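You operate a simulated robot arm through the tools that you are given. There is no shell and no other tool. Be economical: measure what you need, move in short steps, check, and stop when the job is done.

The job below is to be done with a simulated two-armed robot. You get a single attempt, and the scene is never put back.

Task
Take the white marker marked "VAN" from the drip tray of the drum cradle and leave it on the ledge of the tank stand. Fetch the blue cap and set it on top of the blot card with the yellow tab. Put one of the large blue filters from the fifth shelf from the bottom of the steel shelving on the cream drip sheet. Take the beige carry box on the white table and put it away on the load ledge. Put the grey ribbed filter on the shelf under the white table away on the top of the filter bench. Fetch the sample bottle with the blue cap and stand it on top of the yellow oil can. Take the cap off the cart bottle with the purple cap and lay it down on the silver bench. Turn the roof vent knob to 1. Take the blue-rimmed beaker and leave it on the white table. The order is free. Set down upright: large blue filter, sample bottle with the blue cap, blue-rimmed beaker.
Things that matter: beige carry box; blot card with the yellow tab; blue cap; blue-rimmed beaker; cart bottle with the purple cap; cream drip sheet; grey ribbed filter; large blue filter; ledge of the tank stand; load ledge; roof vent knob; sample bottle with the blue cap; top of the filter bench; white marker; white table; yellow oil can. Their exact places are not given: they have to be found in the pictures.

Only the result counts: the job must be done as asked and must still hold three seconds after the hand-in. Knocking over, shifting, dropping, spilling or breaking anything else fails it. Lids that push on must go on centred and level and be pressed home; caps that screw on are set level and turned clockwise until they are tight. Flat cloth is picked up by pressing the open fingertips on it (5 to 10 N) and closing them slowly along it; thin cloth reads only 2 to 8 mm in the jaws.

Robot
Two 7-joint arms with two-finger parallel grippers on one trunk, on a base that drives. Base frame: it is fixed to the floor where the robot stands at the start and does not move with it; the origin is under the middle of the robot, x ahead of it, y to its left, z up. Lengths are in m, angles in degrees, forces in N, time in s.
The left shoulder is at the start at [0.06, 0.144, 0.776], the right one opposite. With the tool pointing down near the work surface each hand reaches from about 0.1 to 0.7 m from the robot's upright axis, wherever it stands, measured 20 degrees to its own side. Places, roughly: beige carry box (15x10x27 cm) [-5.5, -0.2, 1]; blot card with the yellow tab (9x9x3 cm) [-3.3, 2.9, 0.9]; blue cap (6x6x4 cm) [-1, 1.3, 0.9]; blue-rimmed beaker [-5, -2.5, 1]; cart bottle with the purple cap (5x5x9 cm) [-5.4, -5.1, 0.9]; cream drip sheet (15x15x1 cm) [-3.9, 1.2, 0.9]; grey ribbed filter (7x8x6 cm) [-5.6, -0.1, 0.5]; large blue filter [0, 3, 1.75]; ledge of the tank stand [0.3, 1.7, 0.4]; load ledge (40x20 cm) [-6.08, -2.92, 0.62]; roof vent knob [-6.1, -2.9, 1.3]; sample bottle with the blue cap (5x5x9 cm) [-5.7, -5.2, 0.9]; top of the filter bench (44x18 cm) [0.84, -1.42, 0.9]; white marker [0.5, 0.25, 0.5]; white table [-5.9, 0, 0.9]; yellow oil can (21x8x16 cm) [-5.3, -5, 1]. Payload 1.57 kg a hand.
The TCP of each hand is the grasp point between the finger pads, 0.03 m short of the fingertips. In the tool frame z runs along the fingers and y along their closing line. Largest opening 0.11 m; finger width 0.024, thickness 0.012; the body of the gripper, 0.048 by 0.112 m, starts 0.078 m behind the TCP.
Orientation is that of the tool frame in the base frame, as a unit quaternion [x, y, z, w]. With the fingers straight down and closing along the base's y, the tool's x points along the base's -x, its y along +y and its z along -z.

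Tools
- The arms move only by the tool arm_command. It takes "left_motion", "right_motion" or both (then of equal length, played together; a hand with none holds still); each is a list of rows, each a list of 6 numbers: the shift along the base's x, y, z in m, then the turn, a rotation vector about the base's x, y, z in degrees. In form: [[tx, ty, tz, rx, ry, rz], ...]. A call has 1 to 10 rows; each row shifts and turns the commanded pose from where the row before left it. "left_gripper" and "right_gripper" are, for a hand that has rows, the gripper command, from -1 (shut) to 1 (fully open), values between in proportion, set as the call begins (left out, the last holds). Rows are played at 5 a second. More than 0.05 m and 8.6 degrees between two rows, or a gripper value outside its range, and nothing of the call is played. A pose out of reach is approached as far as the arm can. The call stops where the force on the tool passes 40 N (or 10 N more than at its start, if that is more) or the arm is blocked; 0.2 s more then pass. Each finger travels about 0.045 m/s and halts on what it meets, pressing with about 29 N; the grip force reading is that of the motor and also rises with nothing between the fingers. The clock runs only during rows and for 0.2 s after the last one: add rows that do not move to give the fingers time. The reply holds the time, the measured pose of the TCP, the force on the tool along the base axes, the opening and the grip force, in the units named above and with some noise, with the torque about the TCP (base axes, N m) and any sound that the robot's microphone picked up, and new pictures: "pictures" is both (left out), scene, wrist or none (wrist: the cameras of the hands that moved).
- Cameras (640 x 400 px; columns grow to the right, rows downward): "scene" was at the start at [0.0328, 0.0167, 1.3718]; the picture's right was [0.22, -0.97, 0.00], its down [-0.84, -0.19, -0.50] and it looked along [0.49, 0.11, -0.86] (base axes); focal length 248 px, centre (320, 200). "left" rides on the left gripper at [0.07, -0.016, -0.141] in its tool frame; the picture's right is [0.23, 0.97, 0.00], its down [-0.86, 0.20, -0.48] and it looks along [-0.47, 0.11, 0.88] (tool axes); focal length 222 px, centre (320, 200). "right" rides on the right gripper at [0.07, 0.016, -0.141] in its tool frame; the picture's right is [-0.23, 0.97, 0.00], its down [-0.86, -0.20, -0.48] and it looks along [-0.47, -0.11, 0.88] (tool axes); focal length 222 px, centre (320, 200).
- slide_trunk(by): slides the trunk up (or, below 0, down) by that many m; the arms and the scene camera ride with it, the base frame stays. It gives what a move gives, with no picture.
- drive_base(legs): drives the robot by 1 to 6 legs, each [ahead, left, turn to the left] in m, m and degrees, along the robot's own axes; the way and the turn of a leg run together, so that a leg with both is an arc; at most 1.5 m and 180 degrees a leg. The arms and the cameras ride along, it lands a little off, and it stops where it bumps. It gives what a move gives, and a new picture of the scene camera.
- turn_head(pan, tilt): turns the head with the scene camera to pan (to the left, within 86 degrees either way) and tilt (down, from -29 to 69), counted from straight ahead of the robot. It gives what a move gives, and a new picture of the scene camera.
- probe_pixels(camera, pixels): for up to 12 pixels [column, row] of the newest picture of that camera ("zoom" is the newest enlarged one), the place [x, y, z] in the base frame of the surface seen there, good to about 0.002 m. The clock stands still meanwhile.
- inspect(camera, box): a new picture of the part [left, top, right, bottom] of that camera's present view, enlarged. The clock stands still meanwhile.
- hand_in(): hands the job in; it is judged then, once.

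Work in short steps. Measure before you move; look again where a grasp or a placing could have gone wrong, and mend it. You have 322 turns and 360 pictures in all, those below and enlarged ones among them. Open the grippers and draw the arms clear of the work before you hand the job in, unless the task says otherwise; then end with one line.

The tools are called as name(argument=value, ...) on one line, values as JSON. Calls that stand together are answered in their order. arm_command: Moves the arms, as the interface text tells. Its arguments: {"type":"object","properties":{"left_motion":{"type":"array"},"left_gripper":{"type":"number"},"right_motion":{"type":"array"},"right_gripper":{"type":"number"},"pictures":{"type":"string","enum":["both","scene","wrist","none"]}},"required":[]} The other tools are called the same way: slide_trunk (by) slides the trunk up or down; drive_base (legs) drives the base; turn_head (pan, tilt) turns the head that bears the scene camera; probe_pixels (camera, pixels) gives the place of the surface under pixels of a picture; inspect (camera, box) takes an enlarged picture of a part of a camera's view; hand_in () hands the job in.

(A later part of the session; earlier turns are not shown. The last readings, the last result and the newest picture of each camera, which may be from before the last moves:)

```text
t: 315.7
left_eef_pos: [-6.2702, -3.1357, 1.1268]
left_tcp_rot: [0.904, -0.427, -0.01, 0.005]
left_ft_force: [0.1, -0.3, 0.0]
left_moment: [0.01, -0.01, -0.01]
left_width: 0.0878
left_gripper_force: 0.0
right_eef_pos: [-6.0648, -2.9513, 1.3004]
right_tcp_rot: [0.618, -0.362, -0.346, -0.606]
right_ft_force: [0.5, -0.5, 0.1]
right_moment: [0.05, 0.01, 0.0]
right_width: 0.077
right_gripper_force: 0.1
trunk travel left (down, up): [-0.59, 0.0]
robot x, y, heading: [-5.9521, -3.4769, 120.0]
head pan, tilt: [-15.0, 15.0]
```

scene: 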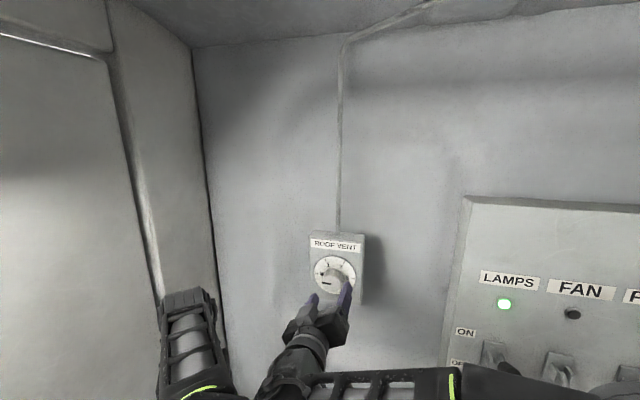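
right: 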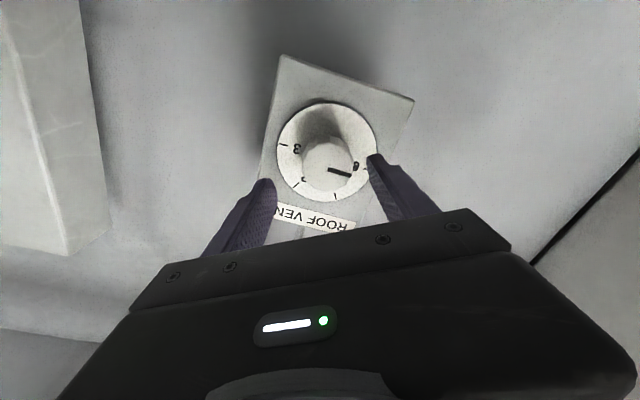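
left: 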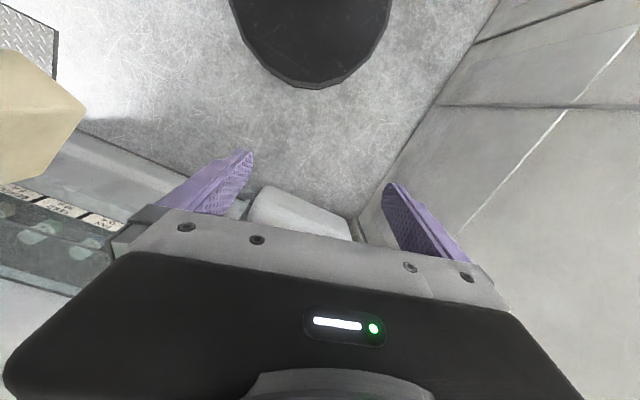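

Aligned. I advance 54 mm with the arm and close on the knob.

arm_command(right_motion=[[-0.001, 0.02, 0, 0, 0, 0], [-0.001, 0.02, 0, 0, 0, 0], [0, 0.014, 0, 0, 0, 0], [0, 0, 0, 0, 0, 0]], pictures="wrist")

```text
t: 316.7
left_eef_pos: [-6.2696, -3.1343, 1.1277]
left_tcp_rot: [0.904, -0.427, -0.01, 0.004]
left_ft_force: [-0.3, -0.5, 0.9]
left_moment: [0.0, 0.01, -0.02]
left_width: 0.0881
left_gripper_force: 0.2
right_eef_pos: [-6.0675, -2.8999, 1.3015]
right_tcp_rot: [0.618, -0.361, -0.346, -0.606]
right_ft_force: [0.5, 0.0, 0.4]
right_moment: [-0.02, -0.02, 0.0]
right_width: 0.0771
right_gripper_force: 0.0
trunk travel left (down, up): [-0.59, 0.0]
robot x, y, heading: [-5.9512, -3.4759, 120.2]
head pan, tilt: [-15.0, 15.0]
```

right: 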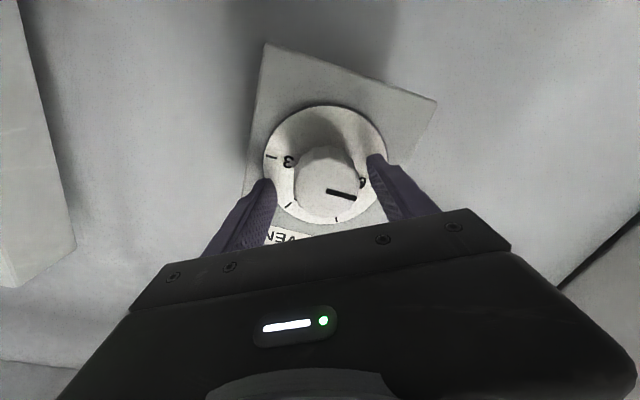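

Knob is between the fingers. I close and rotate 60° clockwise (about +y).

arm_command(right_motion=[[0, 0, 0, 0, 0, 0], [0, 0, 0, 0, 0, 0], [0, 0, 0, 0, 0, 0], [0, 0, 0, 0, 0, 0]], right_gripper=-1, pictures="none")

arm_command(right_motion=[[0, 0, 0, 0, 7.5, 0], [0, 0, 0, 0, 7.5, 0], [0, 0, 0, 0, 7.5, 0], [0, 0, 0, 0, 7.5, 0], [0, 0, 0, 0, 7.5, 0], [0, 0, 0, 0, 7.5, 0], [0, 0, 0, 0, 7.5, 0], [0, 0, 0, 0, 7.5, 0], [0, 0, 0, 0, 0, 0]], pictures="wrist")

```text
t: 317.7
left_eef_pos: [-6.2719, -3.1345, 1.1262]
left_tcp_rot: [0.904, -0.427, -0.01, 0.004]
left_ft_force: [0.3, 0.3, 0.2]
left_moment: [-0.02, -0.02, 0.0]
left_width: 0.0879
left_gripper_force: 0.1
right_eef_pos: [-6.0711, -2.8982, 1.2994]
right_tcp_rot: [0.621, -0.359, -0.345, -0.605]
right_ft_force: [-14.0, -0.4, -13.5]
right_moment: [0.54, 0.02, 0.18]
right_width: 0.0518
right_gripper_force: 36.9
trunk travel left (down, up): [-0.59, 0.0]
robot x, y, heading: [-5.9528, -3.4771, 120.3]
head pan, tilt: [-15.0, 15.0]
```

```text
t: 319.7
left_eef_pos: [-6.2722, -3.1361, 1.1266]
left_tcp_rot: [0.904, -0.428, -0.01, 0.003]
left_ft_force: [-0.4, 0.2, 0.1]
left_moment: [0.0, 0.0, 0.0]
left_width: 0.0879
left_gripper_force: 0.1
right_eef_pos: [-6.0716, -2.8978, 1.3013]
right_tcp_rot: [-0.365, 0.616, 0.609, 0.343]
right_ft_force: [-18.5, -16.7, -19.7]
right_moment: [-0.86, 0.0, -0.49]
right_width: 0.0517
right_gripper_force: 44.6
trunk travel left (down, up): [-0.59, 0.0]
robot x, y, heading: [-5.9485, -3.4771, 120.2]
head pan, tilt: [-15.0, 15.0]
```

right: 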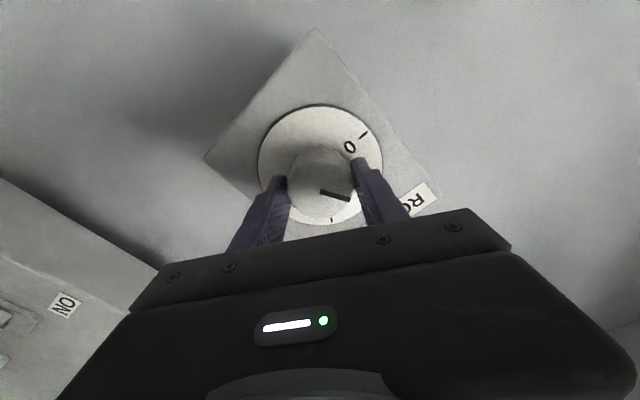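

Knob turned along with the hand. I open, back off a few cm and check the pointer.

arm_command(right_motion=[[0, 0, 0, 0, 0, 0], [0, 0, 0, 0, 0, 0], [0, 0, 0, 0, 0, 0], [0, -0.03, 0, 0, 0, 0], [0, -0.03, 0, 0, 0, 0], [0, -0.03, 0, 0, 0, 0]], right_gripper=0.4, pictures="wrist")

inspect(camera="right", box=[250, 60, 400, 220])

```text
t: 321.1
left_eef_pos: [-6.2706, -3.1358, 1.1274]
left_tcp_rot: [0.904, -0.427, -0.011, 0.004]
left_ft_force: [-0.1, 0.2, 0.1]
left_moment: [-0.01, 0.01, -0.01]
left_width: 0.0881
left_gripper_force: 0.1
right_eef_pos: [-6.0667, -2.9575, 1.3033]
right_tcp_rot: [-0.364, 0.616, 0.608, 0.345]
right_ft_force: [0.2, 1.1, -0.9]
right_moment: [-0.01, 0.01, -0.01]
right_width: 0.0769
right_gripper_force: 0.0
right hand out of reach, approached as far as the arm can: row 6
trunk travel left (down, up): [-0.59, 0.0]
robot x, y, heading: [-5.95, -3.4771, 120.2]
head pan, tilt: [-15.0, 15.0]
```

right: 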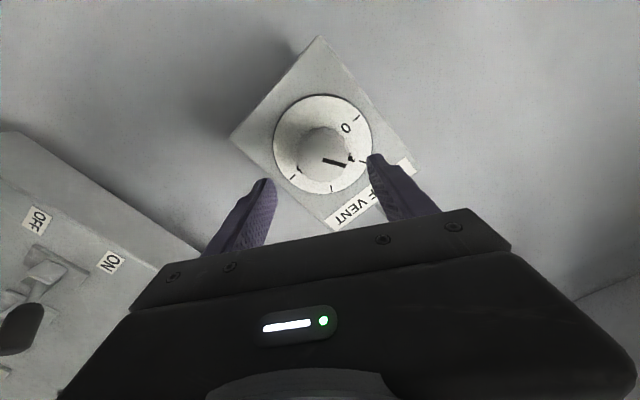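

```text
2.50 times, centred on (325, 140) of right
```

zoom: 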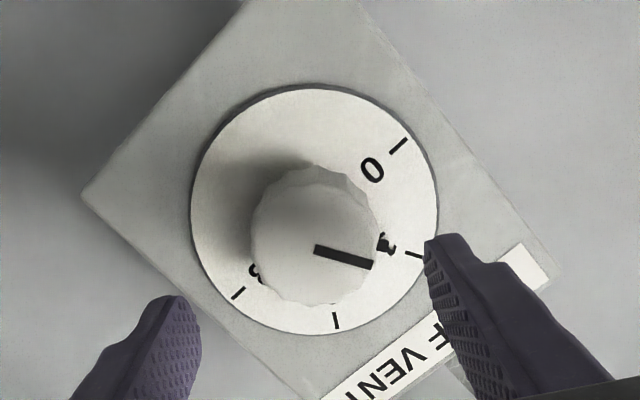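

Pointer lies on tick 1. I back out and verify with the scene camera.

drive_base(legs=[[-0.39, 0.15, 0]])

inspect(camera="scene", box=[310, 170, 400, 250])

```text
t: 323.7
left_eef_pos: [-6.2057, -3.5474, 1.1281]
left_tcp_rot: [0.901, -0.433, -0.012, 0.003]
left_ft_force: [0.1, 0.3, 0.6]
left_moment: [0.04, -0.01, 0.01]
left_width: 0.088
left_gripper_force: 0.1
right_eef_pos: [-5.9985, -3.3744, 1.3018]
right_tcp_rot: [-0.36, 0.618, 0.606, 0.348]
right_ft_force: [0.4, -0.1, 0.0]
right_moment: [-0.02, -0.01, -0.01]
right_width: 0.077
right_gripper_force: 0.0
trunk travel left (down, up): [-0.59, 0.0]
robot x, y, heading: [-5.8914, -3.8944, 119.4]
head pan, tilt: [-15.0, 15.0]
```

scene: 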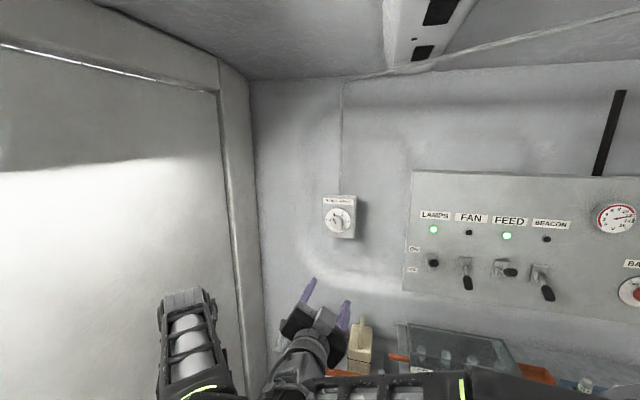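

```text
5.00 times, centred on (355, 210) of scene
```

zoom: 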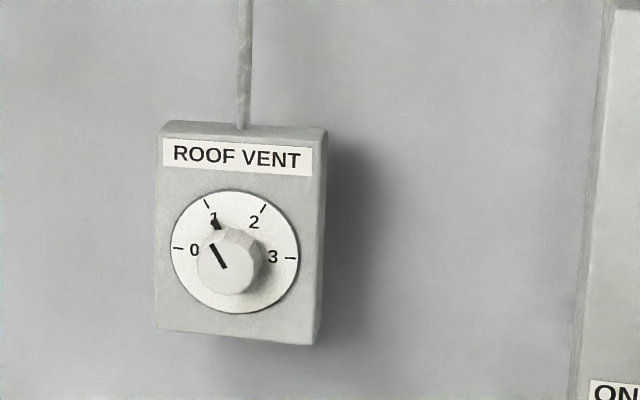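

Knob reads 1. Now I return the right hand to tool-down (undo roll, then pitch down).

arm_command(right_motion=[[0, 0, 0, 0, -7.5, 0], [0, 0, 0, 0, -7.5, 0], [0, 0, 0, 0, -7.5, 0], [0, 0, 0, 0, -7.5, 0], [0, 0, 0, -8.5, 0, 0], [0, 0, -0.01, -8.5, 0, 0], [0, 0, -0.02, -8.5, 0, 0], [0, 0, -0.02, -8.5, 0, 0], [0, 0, -0.02, -8.5, 0, 0], [0, 0, -0.02, -8.5, 0, 0]], pictures="none")

arm_command(right_motion=[[0, 0, -0.02, -8.5, 0, 0], [0, 0, -0.02, -8.5, 0, 0], [0, 0, -0.02, -8.5, 0, 0], [0, 0, -0.01, -8.5, 0, 0], [0, 0, 0, -4, 0, 0], [0, 0, 0, 0, 0, 0]], pictures="none")

drive_base(legs=[[0, -0.3, 0], [0, 0, 150]])

turn_head(pan=0, tilt=30)

```text
t: 325.9
left_eef_pos: [-6.2049, -3.546, 1.1271]
left_tcp_rot: [0.902, -0.432, -0.012, 0.005]
left_ft_force: [-0.2, 0.2, 0.7]
left_moment: [-0.04, 0.03, 0.01]
left_width: 0.088
left_gripper_force: 0.1
right_eef_pos: [-5.9975, -3.374, 1.2129]
right_tcp_rot: [-0.67, 0.67, 0.225, 0.229]
right_ft_force: [-0.2, 0.9, -0.1]
right_moment: [0.02, -0.01, 0.0]
right_width: 0.0768
right_gripper_force: 0.1
trunk travel left (down, up): [-0.59, 0.0]
robot x, y, heading: [-5.8906, -3.8902, 119.5]
head pan, tilt: [-15.0, 15.0]
```

```text
t: 327.3
left_eef_pos: [-6.2043, -3.5477, 1.1273]
left_tcp_rot: [0.901, -0.433, -0.01, 0.004]
left_ft_force: [0.8, 0.1, 0.3]
left_moment: [0.01, 0.03, 0.0]
left_width: 0.0881
left_gripper_force: 0.1
right_eef_pos: [-5.9974, -3.3722, 1.1441]
right_tcp_rot: [0.708, -0.706, 0.005, 0.0]
right_ft_force: [0.2, -0.8, -0.3]
right_moment: [-0.04, 0.03, 0.0]
right_width: 0.0768
right_gripper_force: 0.0
trunk travel left (down, up): [-0.59, 0.0]
robot x, y, heading: [-5.8917, -3.8953, 119.4]
head pan, tilt: [-15.0, 15.0]
```

```text
t: 335.7
left_eef_pos: [-5.4887, -4.1928, 1.1275]
left_tcp_rot: [0.618, 0.786, 0.003, 0.012]
left_ft_force: [0.8, -0.3, 0.2]
left_moment: [-0.01, 0.03, 0.0]
left_width: 0.0879
left_gripper_force: 0.0
right_eef_pos: [-5.7493, -4.264, 1.1427]
right_tcp_rot: [0.843, 0.537, 0.0, -0.004]
right_ft_force: [0.2, 0.1, 0.1]
right_moment: [-0.03, 0.01, 0.0]
right_width: 0.0771
right_gripper_force: 0.0
trunk travel left (down, up): [-0.59, 0.0]
robot x, y, heading: [-5.6314, -3.7462, -85.6]
head pan, tilt: [-15.0, 15.0]
```

scene: 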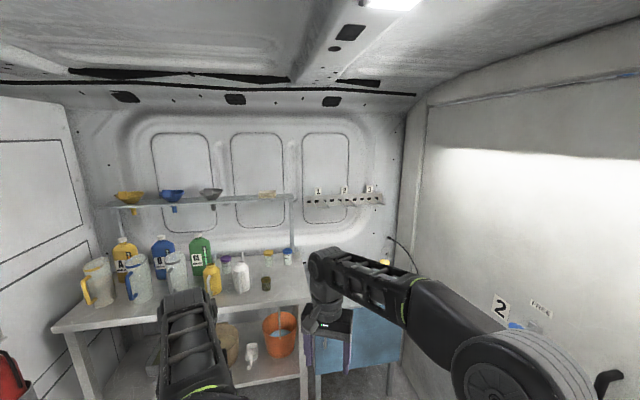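

```text
t: 336.4
left_eef_pos: [-5.4886, -4.1924, 1.1279]
left_tcp_rot: [0.617, 0.787, 0.002, 0.011]
left_ft_force: [0.0, -1.1, -0.2]
left_moment: [-0.02, -0.01, -0.01]
left_width: 0.0879
left_gripper_force: 0.1
right_eef_pos: [-5.75, -4.2637, 1.1428]
right_tcp_rot: [0.844, 0.537, 0.0, -0.004]
right_ft_force: [-0.2, 0.3, 0.4]
right_moment: [-0.02, -0.01, 0.02]
right_width: 0.0771
right_gripper_force: 0.0
trunk travel left (down, up): [-0.59, 0.0]
robot x, y, heading: [-5.6288, -3.7442, -85.4]
head pan, tilt: [0.0, 30.0]
```

scene: 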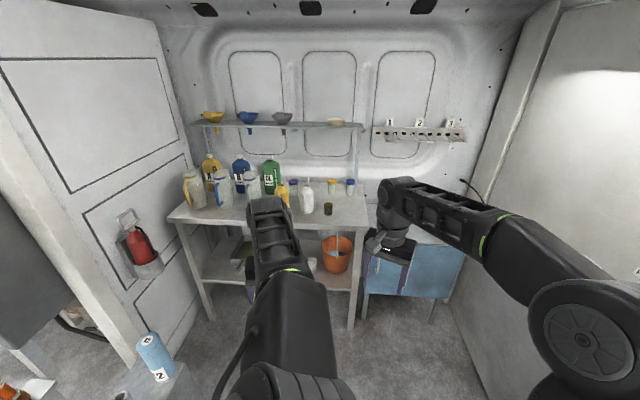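

The bench objects are visible; I zoom on them.

inspect(camera="scene", box=[160, 130, 380, 270])

probe_pixels(camera="scene", pixels=[[350, 187], [294, 188], [283, 190], [307, 195], [331, 187], [328, 209], [300, 215], [340, 215], [350, 225], [360, 205], [283, 205]])

```text
2.86 times, centred on (270, 200) of scene
```

zoom: 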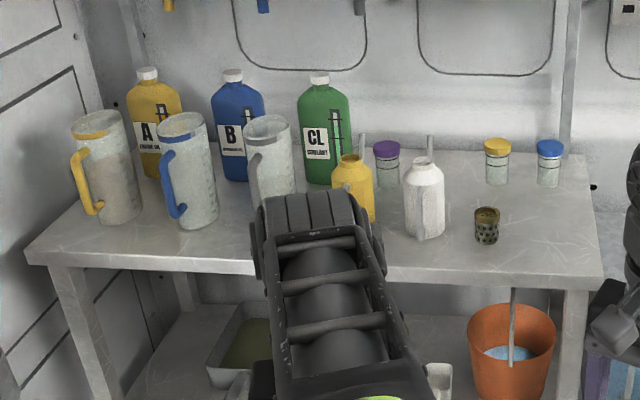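

```text
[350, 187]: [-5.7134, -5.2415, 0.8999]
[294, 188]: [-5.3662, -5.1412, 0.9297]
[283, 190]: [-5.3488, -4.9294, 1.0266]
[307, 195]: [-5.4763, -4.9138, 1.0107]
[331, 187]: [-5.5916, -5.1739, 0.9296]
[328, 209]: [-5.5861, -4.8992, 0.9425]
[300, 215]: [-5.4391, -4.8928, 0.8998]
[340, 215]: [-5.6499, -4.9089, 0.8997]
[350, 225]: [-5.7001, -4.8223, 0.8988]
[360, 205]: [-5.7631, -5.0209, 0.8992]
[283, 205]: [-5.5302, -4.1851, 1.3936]
```

I probe the lower shelf, bench edges and items for reach planning.

probe_pixels(camera="scene", pixels=[[340, 280], [225, 280], [300, 228], [180, 215], [355, 320], [210, 315], [240, 300], [320, 230], [420, 300], [170, 370], [152, 352], [350, 182]])

inspect(camera="scene", box=[160, 160, 400, 340])

```text
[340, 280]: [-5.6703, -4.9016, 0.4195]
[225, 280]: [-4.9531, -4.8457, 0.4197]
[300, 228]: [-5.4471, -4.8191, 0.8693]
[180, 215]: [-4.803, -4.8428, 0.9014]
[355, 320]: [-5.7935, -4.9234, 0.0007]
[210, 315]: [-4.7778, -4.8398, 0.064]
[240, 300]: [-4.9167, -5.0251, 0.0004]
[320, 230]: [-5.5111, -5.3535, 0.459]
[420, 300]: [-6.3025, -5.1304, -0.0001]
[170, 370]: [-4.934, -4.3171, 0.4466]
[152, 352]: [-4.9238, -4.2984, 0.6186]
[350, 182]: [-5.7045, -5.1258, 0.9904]
```

```text
2.22 times, centred on (280, 250) of scene
```

zoom: 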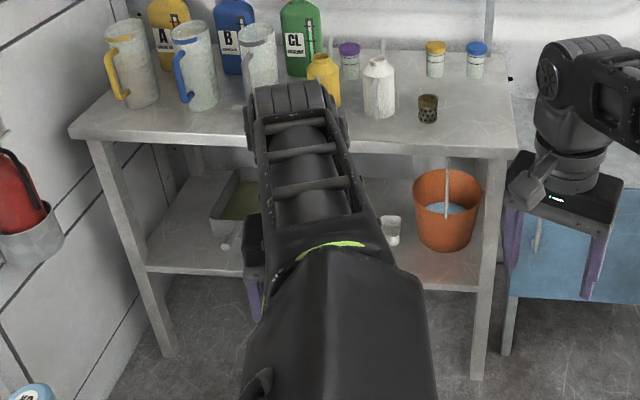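

I check the height of my base disc with the wrist camera, to know whether it can pass under the shelf edge.

arm_command(right_motion=[[0, 0, 0, 0, 0, 0]], pictures="wrist")

```text
t: 336.9
left_eef_pos: [-5.4886, -4.192, 1.1272]
left_tcp_rot: [0.618, 0.786, 0.003, 0.012]
left_ft_force: [-0.7, -0.1, -0.2]
left_moment: [0.02, -0.03, -0.01]
left_width: 0.0879
left_gripper_force: 0.1
right_eef_pos: [-5.7497, -4.2639, 1.1429]
right_tcp_rot: [0.843, 0.537, 0.0, -0.004]
right_ft_force: [0.1, 0.0, 0.8]
right_moment: [-0.03, 0.01, -0.01]
right_width: 0.0769
right_gripper_force: 0.1
trunk travel left (down, up): [-0.59, 0.0]
robot x, y, heading: [-5.6285, -3.7427, -85.6]
head pan, tilt: [0.0, 30.0]
```

right: 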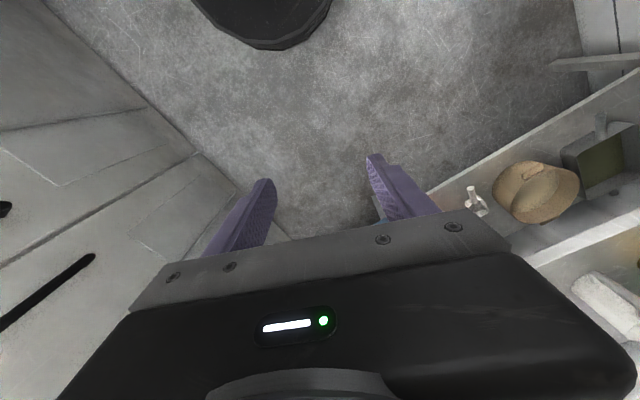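

probe_pixels(camera="right", pixels=[[265, 30], [265, 44], [230, 15], [310, 25], [270, 10]])

```text
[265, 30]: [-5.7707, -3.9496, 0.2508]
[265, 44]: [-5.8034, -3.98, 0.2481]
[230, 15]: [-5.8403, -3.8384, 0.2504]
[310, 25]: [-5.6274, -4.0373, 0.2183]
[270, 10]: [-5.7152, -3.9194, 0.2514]
```

Base disc is 0.25 high, radius 0.29: it fits under the shelf (z 0.39). I probe the tall bottles' tops to keep the arms clear.

probe_pixels(camera="scene", pixels=[[272, 162], [272, 178], [241, 160], [210, 157], [250, 175], [220, 173], [192, 175], [307, 180], [283, 184], [293, 181], [281, 126]])

```text
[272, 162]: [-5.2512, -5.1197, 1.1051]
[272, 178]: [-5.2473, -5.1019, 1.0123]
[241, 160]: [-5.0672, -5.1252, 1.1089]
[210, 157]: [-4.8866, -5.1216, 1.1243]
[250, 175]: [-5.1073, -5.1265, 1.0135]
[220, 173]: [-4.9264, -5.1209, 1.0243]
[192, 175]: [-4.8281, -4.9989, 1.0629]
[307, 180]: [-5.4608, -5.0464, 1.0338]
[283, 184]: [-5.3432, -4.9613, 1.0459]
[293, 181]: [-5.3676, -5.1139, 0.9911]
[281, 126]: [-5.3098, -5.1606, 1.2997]
```

There is an upper shelf (edge y −5.16, z 1.30), so I'll tilt the hands. First I raise/retract both hands and approach to y≈−4.35 for a closer look.

arm_command(left_motion=[[0.01, 0.03, 0.01, 0, 0, 0], [0.01, 0.03, 0.01, 0, 0, 0], [0.01, 0.03, 0.01, 0, 0, 0], [0.01, 0.02, 0, 0, 0, 0]], right_motion=[[-0.01, 0.03, 0, 0, 0, 0], [-0.01, 0.03, 0, 0, 0, 0], [-0.01, 0.03, 0, 0, 0, 0], [-0.01, 0.03, 0, 0, 0, 0]], pictures="none")

drive_base(legs=[[0, 0.15, -4.4], [0.6, 0, 0]])

turn_head(pan=5, tilt=35)

inspect(camera="scene", box=[200, 100, 440, 260])

```text
t: 337.9
left_eef_pos: [-5.4381, -4.0821, 1.155]
left_tcp_rot: [0.604, 0.797, 0.004, 0.006]
left_ft_force: [0.5, -0.2, -0.4]
left_moment: [0.02, 0.03, 0.01]
left_width: 0.0882
left_gripper_force: 0.2
right_eef_pos: [-5.7891, -4.1435, 1.1439]
right_tcp_rot: [0.843, 0.537, 0.0, -0.005]
right_ft_force: [-0.2, 0.0, -0.5]
right_moment: [-0.01, -0.01, -0.01]
right_width: 0.077
right_gripper_force: 0.0
trunk travel left (down, up): [-0.59, 0.0]
robot x, y, heading: [-5.6277, -3.7472, -85.6]
head pan, tilt: [0.0, 30.0]
```

```text
t: 342.2
left_eef_pos: [-5.3138, -4.6905, 1.152]
left_tcp_rot: [0.635, 0.772, 0.004, 0.003]
left_ft_force: [0.2, -0.2, -1.0]
left_moment: [0.05, 0.01, 0.01]
left_width: 0.0881
left_gripper_force: 0.0
right_eef_pos: [-5.6685, -4.7263, 1.1435]
right_tcp_rot: [0.863, 0.505, 0.0, -0.005]
right_ft_force: [-0.6, -0.5, 0.0]
right_moment: [0.02, 0.01, 0.02]
right_width: 0.0772
right_gripper_force: 0.0
trunk travel left (down, up): [-0.59, 0.0]
robot x, y, heading: [-5.4774, -4.3414, -90.0]
head pan, tilt: [0.0, 30.0]
```

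scene: 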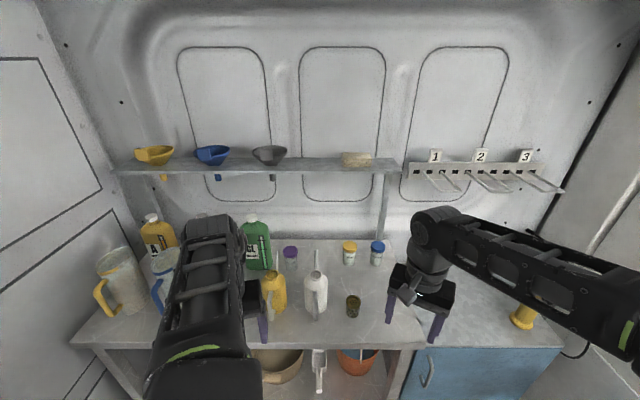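

```text
t: 342.9
left_eef_pos: [-5.3137, -4.6893, 1.1518]
left_tcp_rot: [0.634, 0.774, 0.003, 0.004]
left_ft_force: [0.5, -0.7, -0.4]
left_moment: [-0.02, 0.02, -0.04]
left_width: 0.0879
left_gripper_force: 0.1
right_eef_pos: [-5.6687, -4.7247, 1.1432]
right_tcp_rot: [0.863, 0.506, 0.001, -0.004]
right_ft_force: [0.2, -0.4, 0.4]
right_moment: [0.04, 0.02, 0.02]
right_width: 0.0767
right_gripper_force: 0.0
trunk travel left (down, up): [-0.59, 0.0]
robot x, y, heading: [-5.477, -4.3397, -89.8]
head pan, tilt: [5.0, 35.0]
```

scene: 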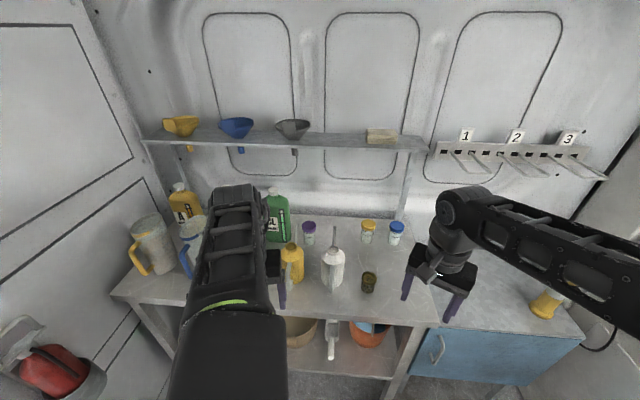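

```text
2.50 times, centred on (320, 180) of scene
```

zoom: 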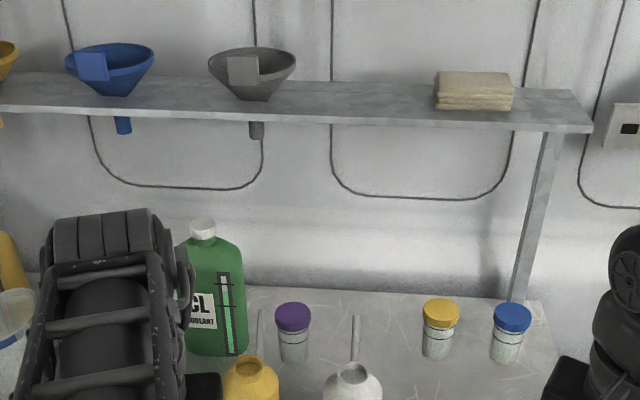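

I zoom on the oil can and its top.

inspect(camera="scene", box=[250, 205, 420, 310])

arm_command(left_motion=[[0, 0, 0, 0, 0, 0]], pictures="wrist")

```text
3.76 times, centred on (335, 258) of scene
```

zoom: 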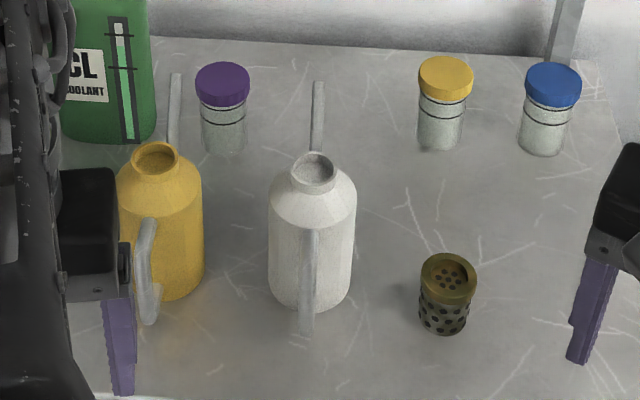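

```text
t: 343.3
left_eef_pos: [-5.3141, -4.6894, 1.1505]
left_tcp_rot: [0.634, 0.773, 0.003, 0.004]
left_ft_force: [0.5, -0.4, 0.1]
left_moment: [0.01, -0.02, 0.0]
left_width: 0.0878
left_gripper_force: 0.1
right_eef_pos: [-5.6686, -4.7263, 1.1444]
right_tcp_rot: [0.863, 0.506, 0.001, -0.005]
right_ft_force: [-0.1, -0.6, -1.4]
right_moment: [0.0, 0.0, 0.0]
right_width: 0.0767
right_gripper_force: 0.0
trunk travel left (down, up): [-0.59, 0.0]
robot x, y, heading: [-5.4798, -4.339, -89.9]
head pan, tilt: [5.0, 35.0]
```

left: 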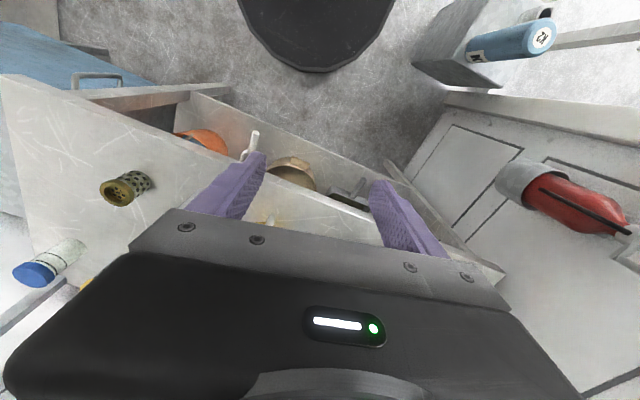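

The can has a flat neck ring ~44 mm wide, suited for the bottle. I measure neck, sample bottle and purple bottle.

inspect(camera="scene", box=[250, 205, 420, 310])

probe_pixels(camera="zoom", pixels=[[156, 176], [134, 158], [178, 158], [156, 143], [156, 160], [553, 85], [530, 78], [578, 78], [555, 68], [222, 82], [222, 68], [175, 78]])

```text
3.76 times, centred on (335, 258) of scene
```

zoom: 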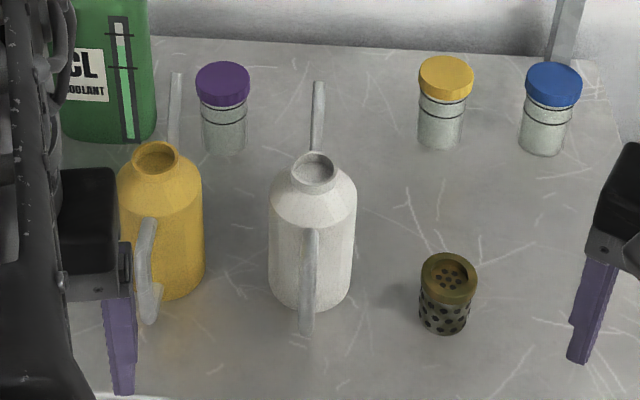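

```text
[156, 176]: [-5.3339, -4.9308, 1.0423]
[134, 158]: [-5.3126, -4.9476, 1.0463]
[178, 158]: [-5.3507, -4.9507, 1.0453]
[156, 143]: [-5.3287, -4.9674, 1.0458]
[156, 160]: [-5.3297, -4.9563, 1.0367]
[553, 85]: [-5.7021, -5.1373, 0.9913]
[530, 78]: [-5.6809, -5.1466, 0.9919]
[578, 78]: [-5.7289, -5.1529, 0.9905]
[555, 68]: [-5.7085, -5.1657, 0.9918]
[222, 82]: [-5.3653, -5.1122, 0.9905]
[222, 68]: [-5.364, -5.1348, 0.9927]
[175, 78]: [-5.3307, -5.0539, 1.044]
```

Neck ring centre (−5.332, −4.950), z 1.046; sample bottle centre (−5.705, −5.151), top z 0.992. I align the right hand: yaw +29°, tilt 25° forward.

arm_command(right_motion=[[0, 0, 0, 0, 0, 7.3], [0, 0, 0, 0, 0, 7.3], [0, 0, 0, 0, 0, 7.3], [0, 0, 0, 0, 0, 7.3], [0, 0, 0, -8.3, 0, 0], [0, 0, 0, -8.3, 0, 0], [0, 0, 0, -8.4, 0, 0], [0, 0, 0, 0, 0, 0]], pictures="none")

```text
t: 345.1
left_eef_pos: [-5.3129, -4.6894, 1.1519]
left_tcp_rot: [0.634, 0.773, 0.005, 0.005]
left_ft_force: [0.1, -0.7, 0.1]
left_moment: [0.05, -0.01, 0.01]
left_width: 0.0879
left_gripper_force: 0.1
right_eef_pos: [-5.6688, -4.7259, 1.143]
right_tcp_rot: [0.692, 0.69, -0.154, 0.149]
right_ft_force: [0.4, -0.5, -0.6]
right_moment: [0.0, 0.02, 0.02]
right_width: 0.0769
right_gripper_force: 0.1
trunk travel left (down, up): [-0.59, 0.0]
robot x, y, heading: [-5.4759, -4.341, -89.9]
head pan, tilt: [5.0, 35.0]
```

I drive 0.25 m further in (base slides under the shelf), hands well above the items.

drive_base(legs=[[0.24, 0, 0]])

arm_command(right_motion=[[-0.036, 0, 0, 0, 0, 0], [0, -0.04, 0, 0, 0, 0], [0, -0.04, 0, 0, 0, 0], [0, 0, -0.02, 0, 0, 0], [0, 0, 0, 0, 0, 0]], pictures="wrist")

```text
t: 346.9
left_eef_pos: [-5.312, -4.9321, 1.151]
left_tcp_rot: [0.633, 0.774, 0.005, 0.004]
left_ft_force: [-0.6, 0.6, -0.7]
left_moment: [0.02, -0.02, -0.02]
left_width: 0.088
left_gripper_force: 0.1
right_eef_pos: [-5.6661, -4.9683, 1.1411]
right_tcp_rot: [0.691, 0.691, -0.153, 0.149]
right_ft_force: [-0.1, -0.4, -0.8]
right_moment: [0.02, 0.0, -0.01]
right_width: 0.077
right_gripper_force: 0.0
trunk travel left (down, up): [-0.59, 0.0]
robot x, y, heading: [-5.4754, -4.5821, -89.9]
head pan, tilt: [5.0, 35.0]
```

scene: 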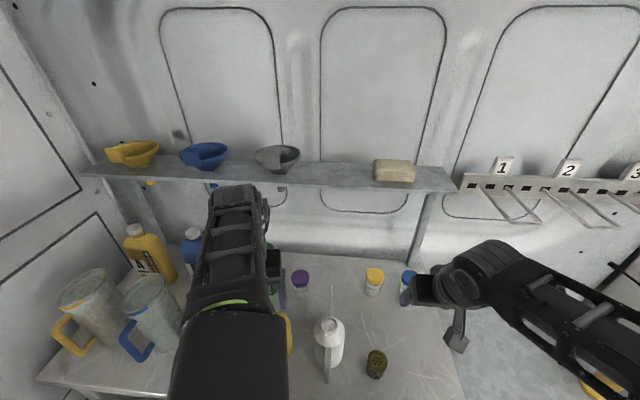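

```text
t: 348.1
left_eef_pos: [-5.3116, -4.9309, 1.1511]
left_tcp_rot: [0.632, 0.775, 0.004, 0.004]
left_ft_force: [-0.5, 0.1, 0.3]
left_moment: [-0.02, -0.01, 0.01]
left_width: 0.0879
left_gripper_force: 0.0
right_eef_pos: [-5.704, -5.0479, 1.1246]
right_tcp_rot: [0.691, 0.691, -0.153, 0.15]
right_ft_force: [-0.3, 0.0, -1.2]
right_moment: [-0.01, -0.01, -0.01]
right_width: 0.0768
right_gripper_force: 0.0
trunk travel left (down, up): [-0.59, 0.0]
robot x, y, heading: [-5.4784, -4.5815, -89.7]
head pan, tilt: [5.0, 35.0]
```

right: 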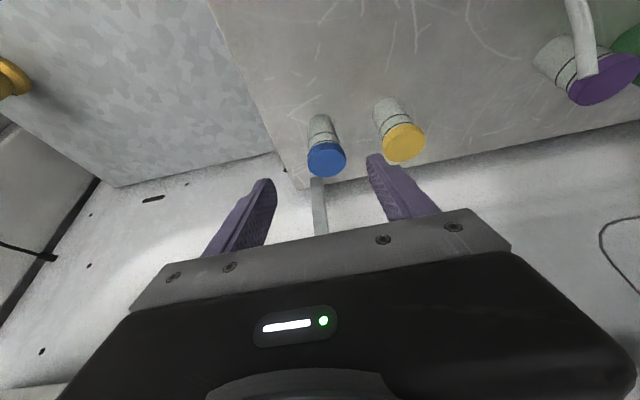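

I probe the blue cap and bottle base in the wrist view.

probe_pixels(camera="right", pixels=[[326, 160], [308, 155], [346, 158], [326, 176], [322, 130], [315, 118], [335, 120], [402, 140], [385, 135], [425, 140], [318, 200]])

```text
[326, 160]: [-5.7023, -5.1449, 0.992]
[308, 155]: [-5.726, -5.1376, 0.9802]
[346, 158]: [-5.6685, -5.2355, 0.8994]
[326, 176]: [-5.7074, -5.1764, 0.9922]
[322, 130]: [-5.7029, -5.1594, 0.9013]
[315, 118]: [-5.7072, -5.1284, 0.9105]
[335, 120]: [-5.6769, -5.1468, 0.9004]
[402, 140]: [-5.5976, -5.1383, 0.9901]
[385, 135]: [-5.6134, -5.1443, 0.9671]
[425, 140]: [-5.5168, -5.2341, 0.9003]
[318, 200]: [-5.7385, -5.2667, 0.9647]
```

Bottle centre (−5.704, −5.153). I approach along the tilted axis to TCP z≈0.965.

arm_command(right_motion=[[0, -0.031, 0, 0, 0, 0], [0, -0.018, -0.04, 0, 0, 0], [0, -0.018, -0.04, 0, 0, 0], [0, -0.018, -0.04, 0, 0, 0], [0, -0.02, -0.04, 0, 0, 0], [0, 0, 0, 0, 0, 0]], pictures="wrist")

```text
t: 349.4
left_eef_pos: [-5.3119, -4.9306, 1.1533]
left_tcp_rot: [0.632, 0.775, 0.005, 0.004]
left_ft_force: [0.8, 0.0, 0.5]
left_moment: [-0.03, -0.01, 0.0]
left_width: 0.0879
left_gripper_force: 0.0
right_eef_pos: [-5.7002, -5.1524, 0.9642]
right_tcp_rot: [0.69, 0.691, -0.153, 0.15]
right_ft_force: [0.2, -0.3, 0.2]
right_moment: [-0.03, 0.01, 0.0]
right_width: 0.0769
right_gripper_force: 0.0
trunk travel left (down, up): [-0.59, 0.0]
robot x, y, heading: [-5.4781, -4.5845, -89.9]
head pan, tilt: [5.0, 35.0]
```

right: 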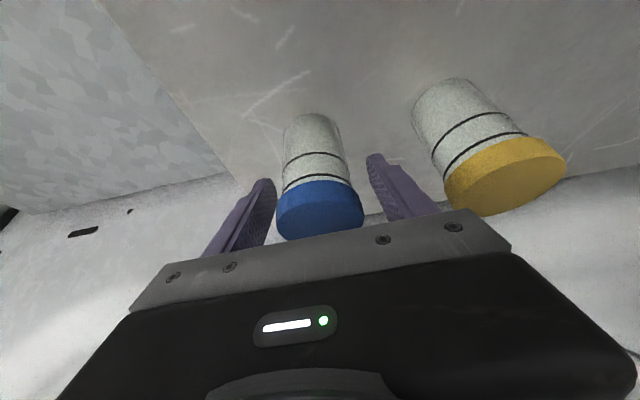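

Good straddle. I close and lift.

arm_command(right_motion=[[0, 0, 0, 0, 0, 0], [0, 0, 0, 0, 0, 0], [0, 0, 0, 0, 0, 0], [0, 0, 0, 0, 0, 0], [0, 0, 0.02, 0, 0, 0], [0, 0.01, 0.04, 0, 0, 0], [0, 0.02, 0.04, 0, 0, 0], [0, 0.03, 0.03, 0, 0, 0]], right_gripper=-1, pictures="wrist")

```text
t: 351.2
left_eef_pos: [-5.3107, -4.9298, 1.1517]
left_tcp_rot: [0.633, 0.774, 0.003, 0.005]
left_ft_force: [0.6, -0.2, -0.1]
left_moment: [-0.02, -0.01, 0.01]
left_width: 0.0881
left_gripper_force: 0.0
right_eef_pos: [-5.7009, -5.091, 1.0939]
right_tcp_rot: [0.691, 0.691, -0.153, 0.15]
right_ft_force: [-0.4, 0.4, -0.8]
right_moment: [0.0, 0.0, 0.0]
right_width: 0.0641
right_gripper_force: 29.3
trunk travel left (down, up): [-0.59, 0.0]
robot x, y, heading: [-5.4757, -4.5839, -89.7]
head pan, tilt: [5.0, 35.0]
```

right: 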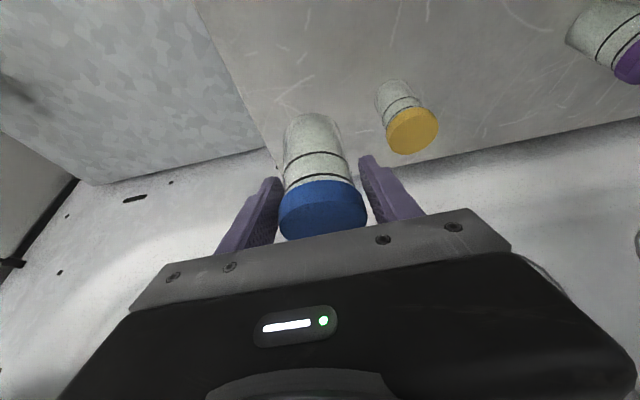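

Bottle held (bottom is 64 mm below TCP). I raise it to z≈1.15 and pull back; left hand also back and up, to allow strafing.

arm_command(right_motion=[[0, 0.025, 0.015, 0, 0, 0], [0, 0.025, 0.015, 0, 0, 0], [0, 0.025, 0.015, 0, 0, 0], [0, 0.025, 0.015, 0, 0, 0]], left_motion=[[0, 0.03, 0.005, 0, 0, 0], [0, 0.03, 0.005, 0, 0, 0], [0, 0.03, 0.005, 0, 0, 0], [0, 0.01, 0, 0, 0, 0]], pictures="none")

```text
t: 351.8
left_eef_pos: [-5.2628, -4.8863, 1.1342]
left_tcp_rot: [0.56, 0.828, 0.024, -0.022]
left_ft_force: [0.2, -0.7, -0.3]
left_moment: [0.0, 0.01, 0.02]
left_width: 0.088
left_gripper_force: 0.1
left hand out of reach, approached as far as the arm can: row 2
right_eef_pos: [-5.6988, -5.05, 1.1194]
right_tcp_rot: [0.691, 0.69, -0.153, 0.149]
right_ft_force: [0.2, -0.9, -0.9]
right_moment: [0.0, 0.0, -0.03]
right_width: 0.0633
right_gripper_force: 29.2
trunk travel left (down, up): [-0.59, 0.0]
robot x, y, heading: [-5.4778, -4.5775, -89.4]
head pan, tilt: [5.0, 35.0]
stopped in row 2 (left hand): the arm was blocked; the commanded pose is now the measured one
```

Left stays put (it blocks when retracting); I finish the right hand's move.

arm_command(right_motion=[[0, 0.025, 0.015, 0, 0, 0], [0, 0.025, 0.012, 0, 0, 0], [0, 0, 0, 0, 0, 0]], left_motion=[[0.02, 0, 0.01, 0, 0, 0], [0.02, 0, 0.01, 0, 0, 0], [0, 0, 0, 0, 0, 0]])

```text
t: 352.6
left_eef_pos: [-5.2218, -4.8872, 1.1475]
left_tcp_rot: [0.56, 0.828, 0.024, -0.02]
left_ft_force: [0.1, -0.5, 0.3]
left_moment: [0.0, -0.01, 0.0]
left_width: 0.0881
left_gripper_force: 0.0
left hand out of reach, approached as far as the arm can: row 2
right_eef_pos: [-5.7004, -4.9997, 1.1465]
right_tcp_rot: [0.691, 0.691, -0.153, 0.149]
right_ft_force: [0.5, -0.1, -0.9]
right_moment: [-0.02, -0.06, 0.01]
right_width: 0.064
right_gripper_force: 29.1
trunk travel left (down, up): [-0.59, 0.0]
robot x, y, heading: [-5.4775, -4.5839, -89.5]
head pan, tilt: [5.0, 35.0]
```

scene: 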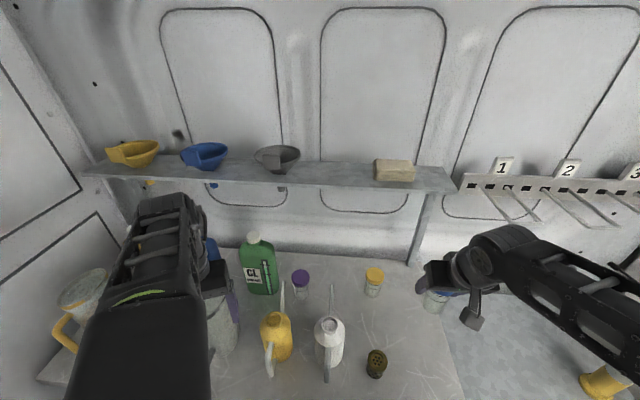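
right: 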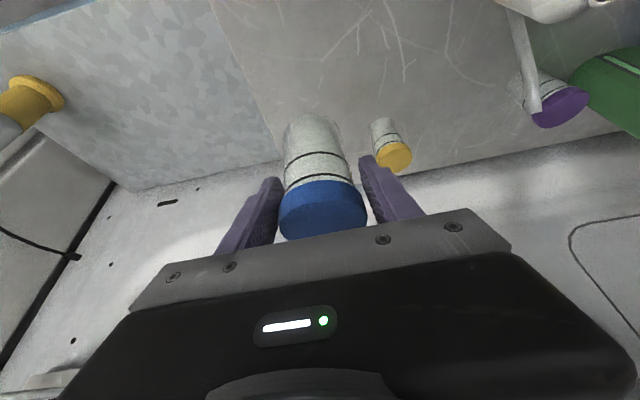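
left: 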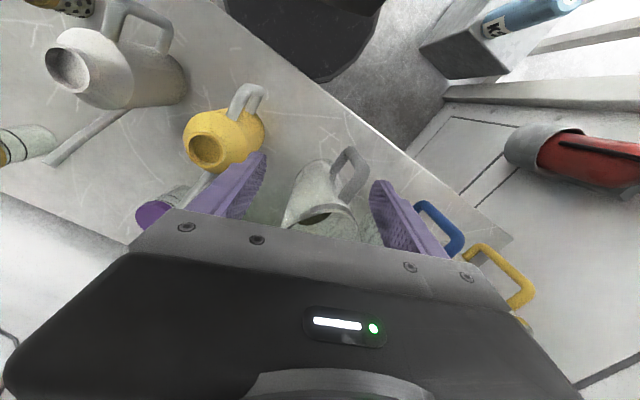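

Left fingers hover around the jugs; I probe the jug tops for clearance.

probe_pixels(camera="left", pixels=[[330, 205], [310, 220], [350, 225], [345, 160], [430, 208], [500, 255], [520, 300], [205, 150], [245, 95]])

probe_pixels(camera="scene", pixels=[[85, 285], [75, 292], [110, 295], [222, 300], [275, 318], [280, 285], [330, 287]])

```text
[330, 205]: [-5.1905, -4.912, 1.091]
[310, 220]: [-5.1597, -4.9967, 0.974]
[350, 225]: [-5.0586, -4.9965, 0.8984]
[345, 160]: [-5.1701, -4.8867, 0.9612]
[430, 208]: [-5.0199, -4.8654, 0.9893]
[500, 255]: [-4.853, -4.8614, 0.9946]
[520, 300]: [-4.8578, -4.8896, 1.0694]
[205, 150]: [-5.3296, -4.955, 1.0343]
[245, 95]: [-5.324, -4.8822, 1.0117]
```

```text
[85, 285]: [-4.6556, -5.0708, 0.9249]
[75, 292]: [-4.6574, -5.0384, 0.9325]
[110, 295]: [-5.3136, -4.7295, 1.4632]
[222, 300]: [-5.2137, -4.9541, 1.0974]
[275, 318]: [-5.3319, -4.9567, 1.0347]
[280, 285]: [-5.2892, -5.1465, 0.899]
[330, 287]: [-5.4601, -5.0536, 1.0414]
```

Jug tops are at 1.098, left tips at ~1.117: clear. I strafe left 0.25 m.

drive_base(legs=[[0, 0.25, 0]])

arm_command(right_motion=[[0.03, 0.01, 0, 0, 0, 0], [0.03, 0.01, 0, 0, 0, 0], [0.03, 0.01, 0, 0, 0, 0], [0, 0, 0, 0, 0, 0]])

```text
t: 354.5
left_eef_pos: [-4.9659, -4.8869, 1.1476]
left_tcp_rot: [0.562, 0.827, 0.024, -0.021]
left_ft_force: [-0.5, 0.2, 0.6]
left_moment: [0.0, 0.05, 0.0]
left_width: 0.088
left_gripper_force: 0.0
right_eef_pos: [-5.4445, -4.9987, 1.146]
right_tcp_rot: [0.691, 0.69, -0.153, 0.149]
right_ft_force: [0.9, -1.0, -0.8]
right_moment: [0.02, 0.01, -0.01]
right_width: 0.0639
right_gripper_force: 29.2
trunk travel left (down, up): [-0.59, 0.0]
robot x, y, heading: [-5.2224, -4.5835, -89.9]
head pan, tilt: [5.0, 35.0]
```

scene: 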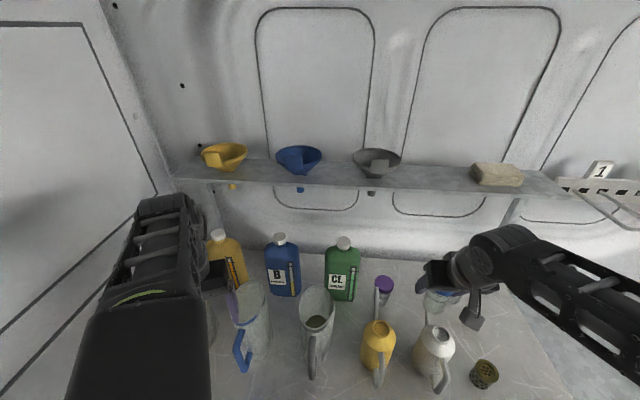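

```text
t: 355.5
left_eef_pos: [-4.9671, -4.8872, 1.1478]
left_tcp_rot: [0.563, 0.826, 0.023, -0.021]
left_ft_force: [-0.8, -0.2, -0.4]
left_moment: [0.0, -0.01, 0.0]
left_width: 0.088
left_gripper_force: 0.1
right_eef_pos: [-5.3534, -4.973, 1.1467]
right_tcp_rot: [0.691, 0.69, -0.153, 0.15]
right_ft_force: [0.3, 0.1, -0.4]
right_moment: [0.02, -0.02, -0.01]
right_width: 0.064
right_gripper_force: 29.1
trunk travel left (down, up): [-0.59, 0.0]
robot x, y, heading: [-5.2217, -4.5805, -90.1]
head pan, tilt: [5.0, 35.0]
```

scene: 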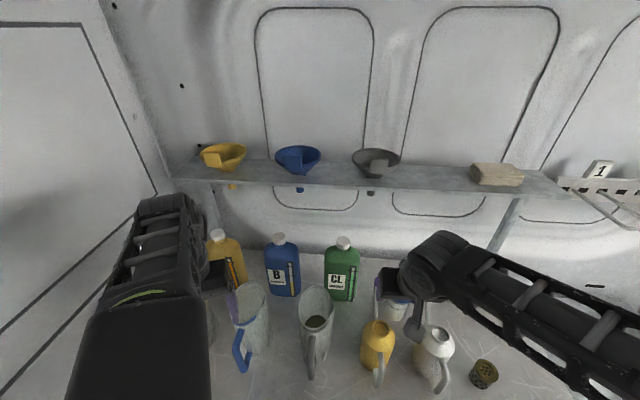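
right: 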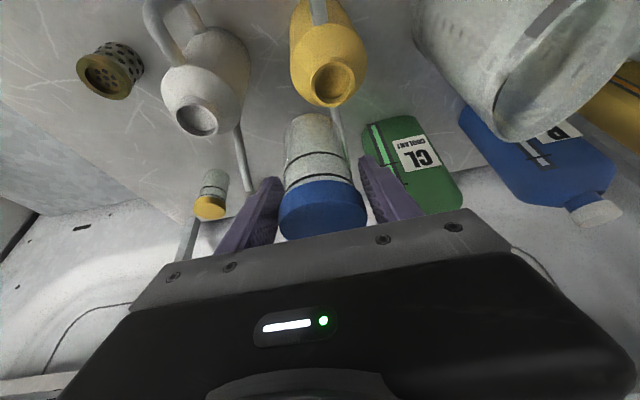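

I measure the neck ring and the held bottle's base from the wrist view.

probe_pixels(camera="right", pixels=[[309, 85], [356, 82], [333, 63], [332, 106], [332, 85], [290, 120], [333, 118], [310, 114], [312, 205], [338, 120]])

```text
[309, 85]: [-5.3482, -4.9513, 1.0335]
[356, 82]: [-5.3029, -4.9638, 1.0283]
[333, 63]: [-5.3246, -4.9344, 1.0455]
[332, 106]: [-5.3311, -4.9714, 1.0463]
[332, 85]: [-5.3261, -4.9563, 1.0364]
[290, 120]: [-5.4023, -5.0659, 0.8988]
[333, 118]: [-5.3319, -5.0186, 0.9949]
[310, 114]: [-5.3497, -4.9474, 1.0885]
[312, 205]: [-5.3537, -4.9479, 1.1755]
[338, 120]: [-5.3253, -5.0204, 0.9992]
```

Neck centre (−5.330, −4.953); bottle axis now (−5.3525, −4.971). I shift (+22, +18 mm) and lower 28 mm.

arm_command(right_motion=[[0.0115, 0.009, 0, 0, 0, 0], [0.011, 0.009, 0, 0, 0, 0], [0, 0, -0.015, 0, 0, 0], [0, 0, -0.013, 0, 0, 0], [0, 0, 0, 0, 0, 0]])

inspect(camera="right", box=[230, 40, 430, 240])

```text
t: 356.7
left_eef_pos: [-4.9676, -4.8875, 1.1465]
left_tcp_rot: [0.562, 0.826, 0.023, -0.02]
left_ft_force: [-0.8, 0.1, -0.3]
left_moment: [0.0, 0.02, 0.03]
left_width: 0.0877
left_gripper_force: 0.1
right_eef_pos: [-5.3341, -4.9495, 1.1179]
right_tcp_rot: [0.69, 0.691, -0.153, 0.15]
right_ft_force: [0.2, 0.0, -1.0]
right_moment: [0.01, -0.02, -0.02]
right_width: 0.0642
right_gripper_force: 28.7
trunk travel left (down, up): [-0.59, 0.0]
robot x, y, heading: [-5.2223, -4.5778, -89.7]
head pan, tilt: [5.0, 35.0]
```

scene: 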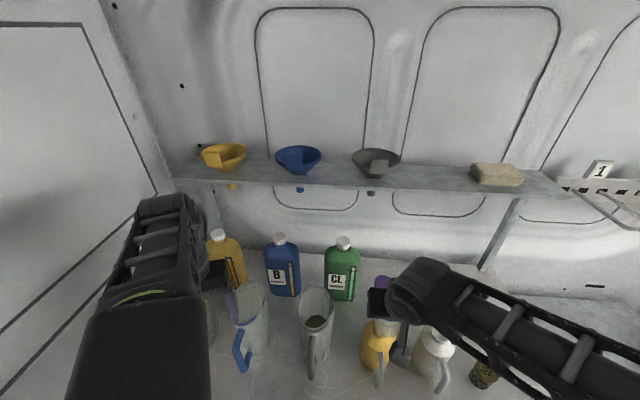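
right: 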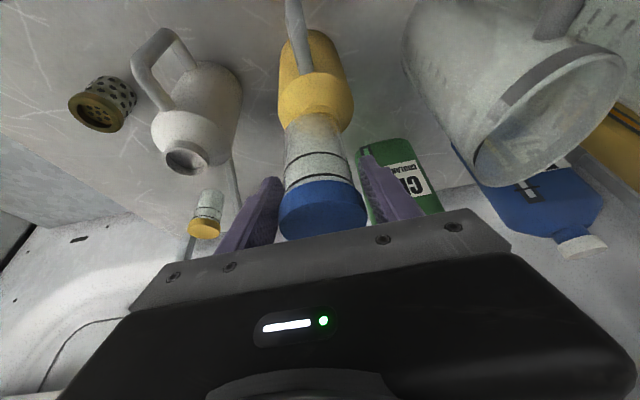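

```text
2.00 times, centred on (330, 140) of right
```

zoom: 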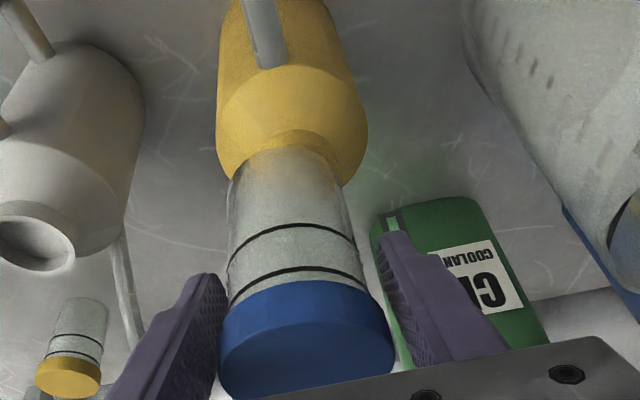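

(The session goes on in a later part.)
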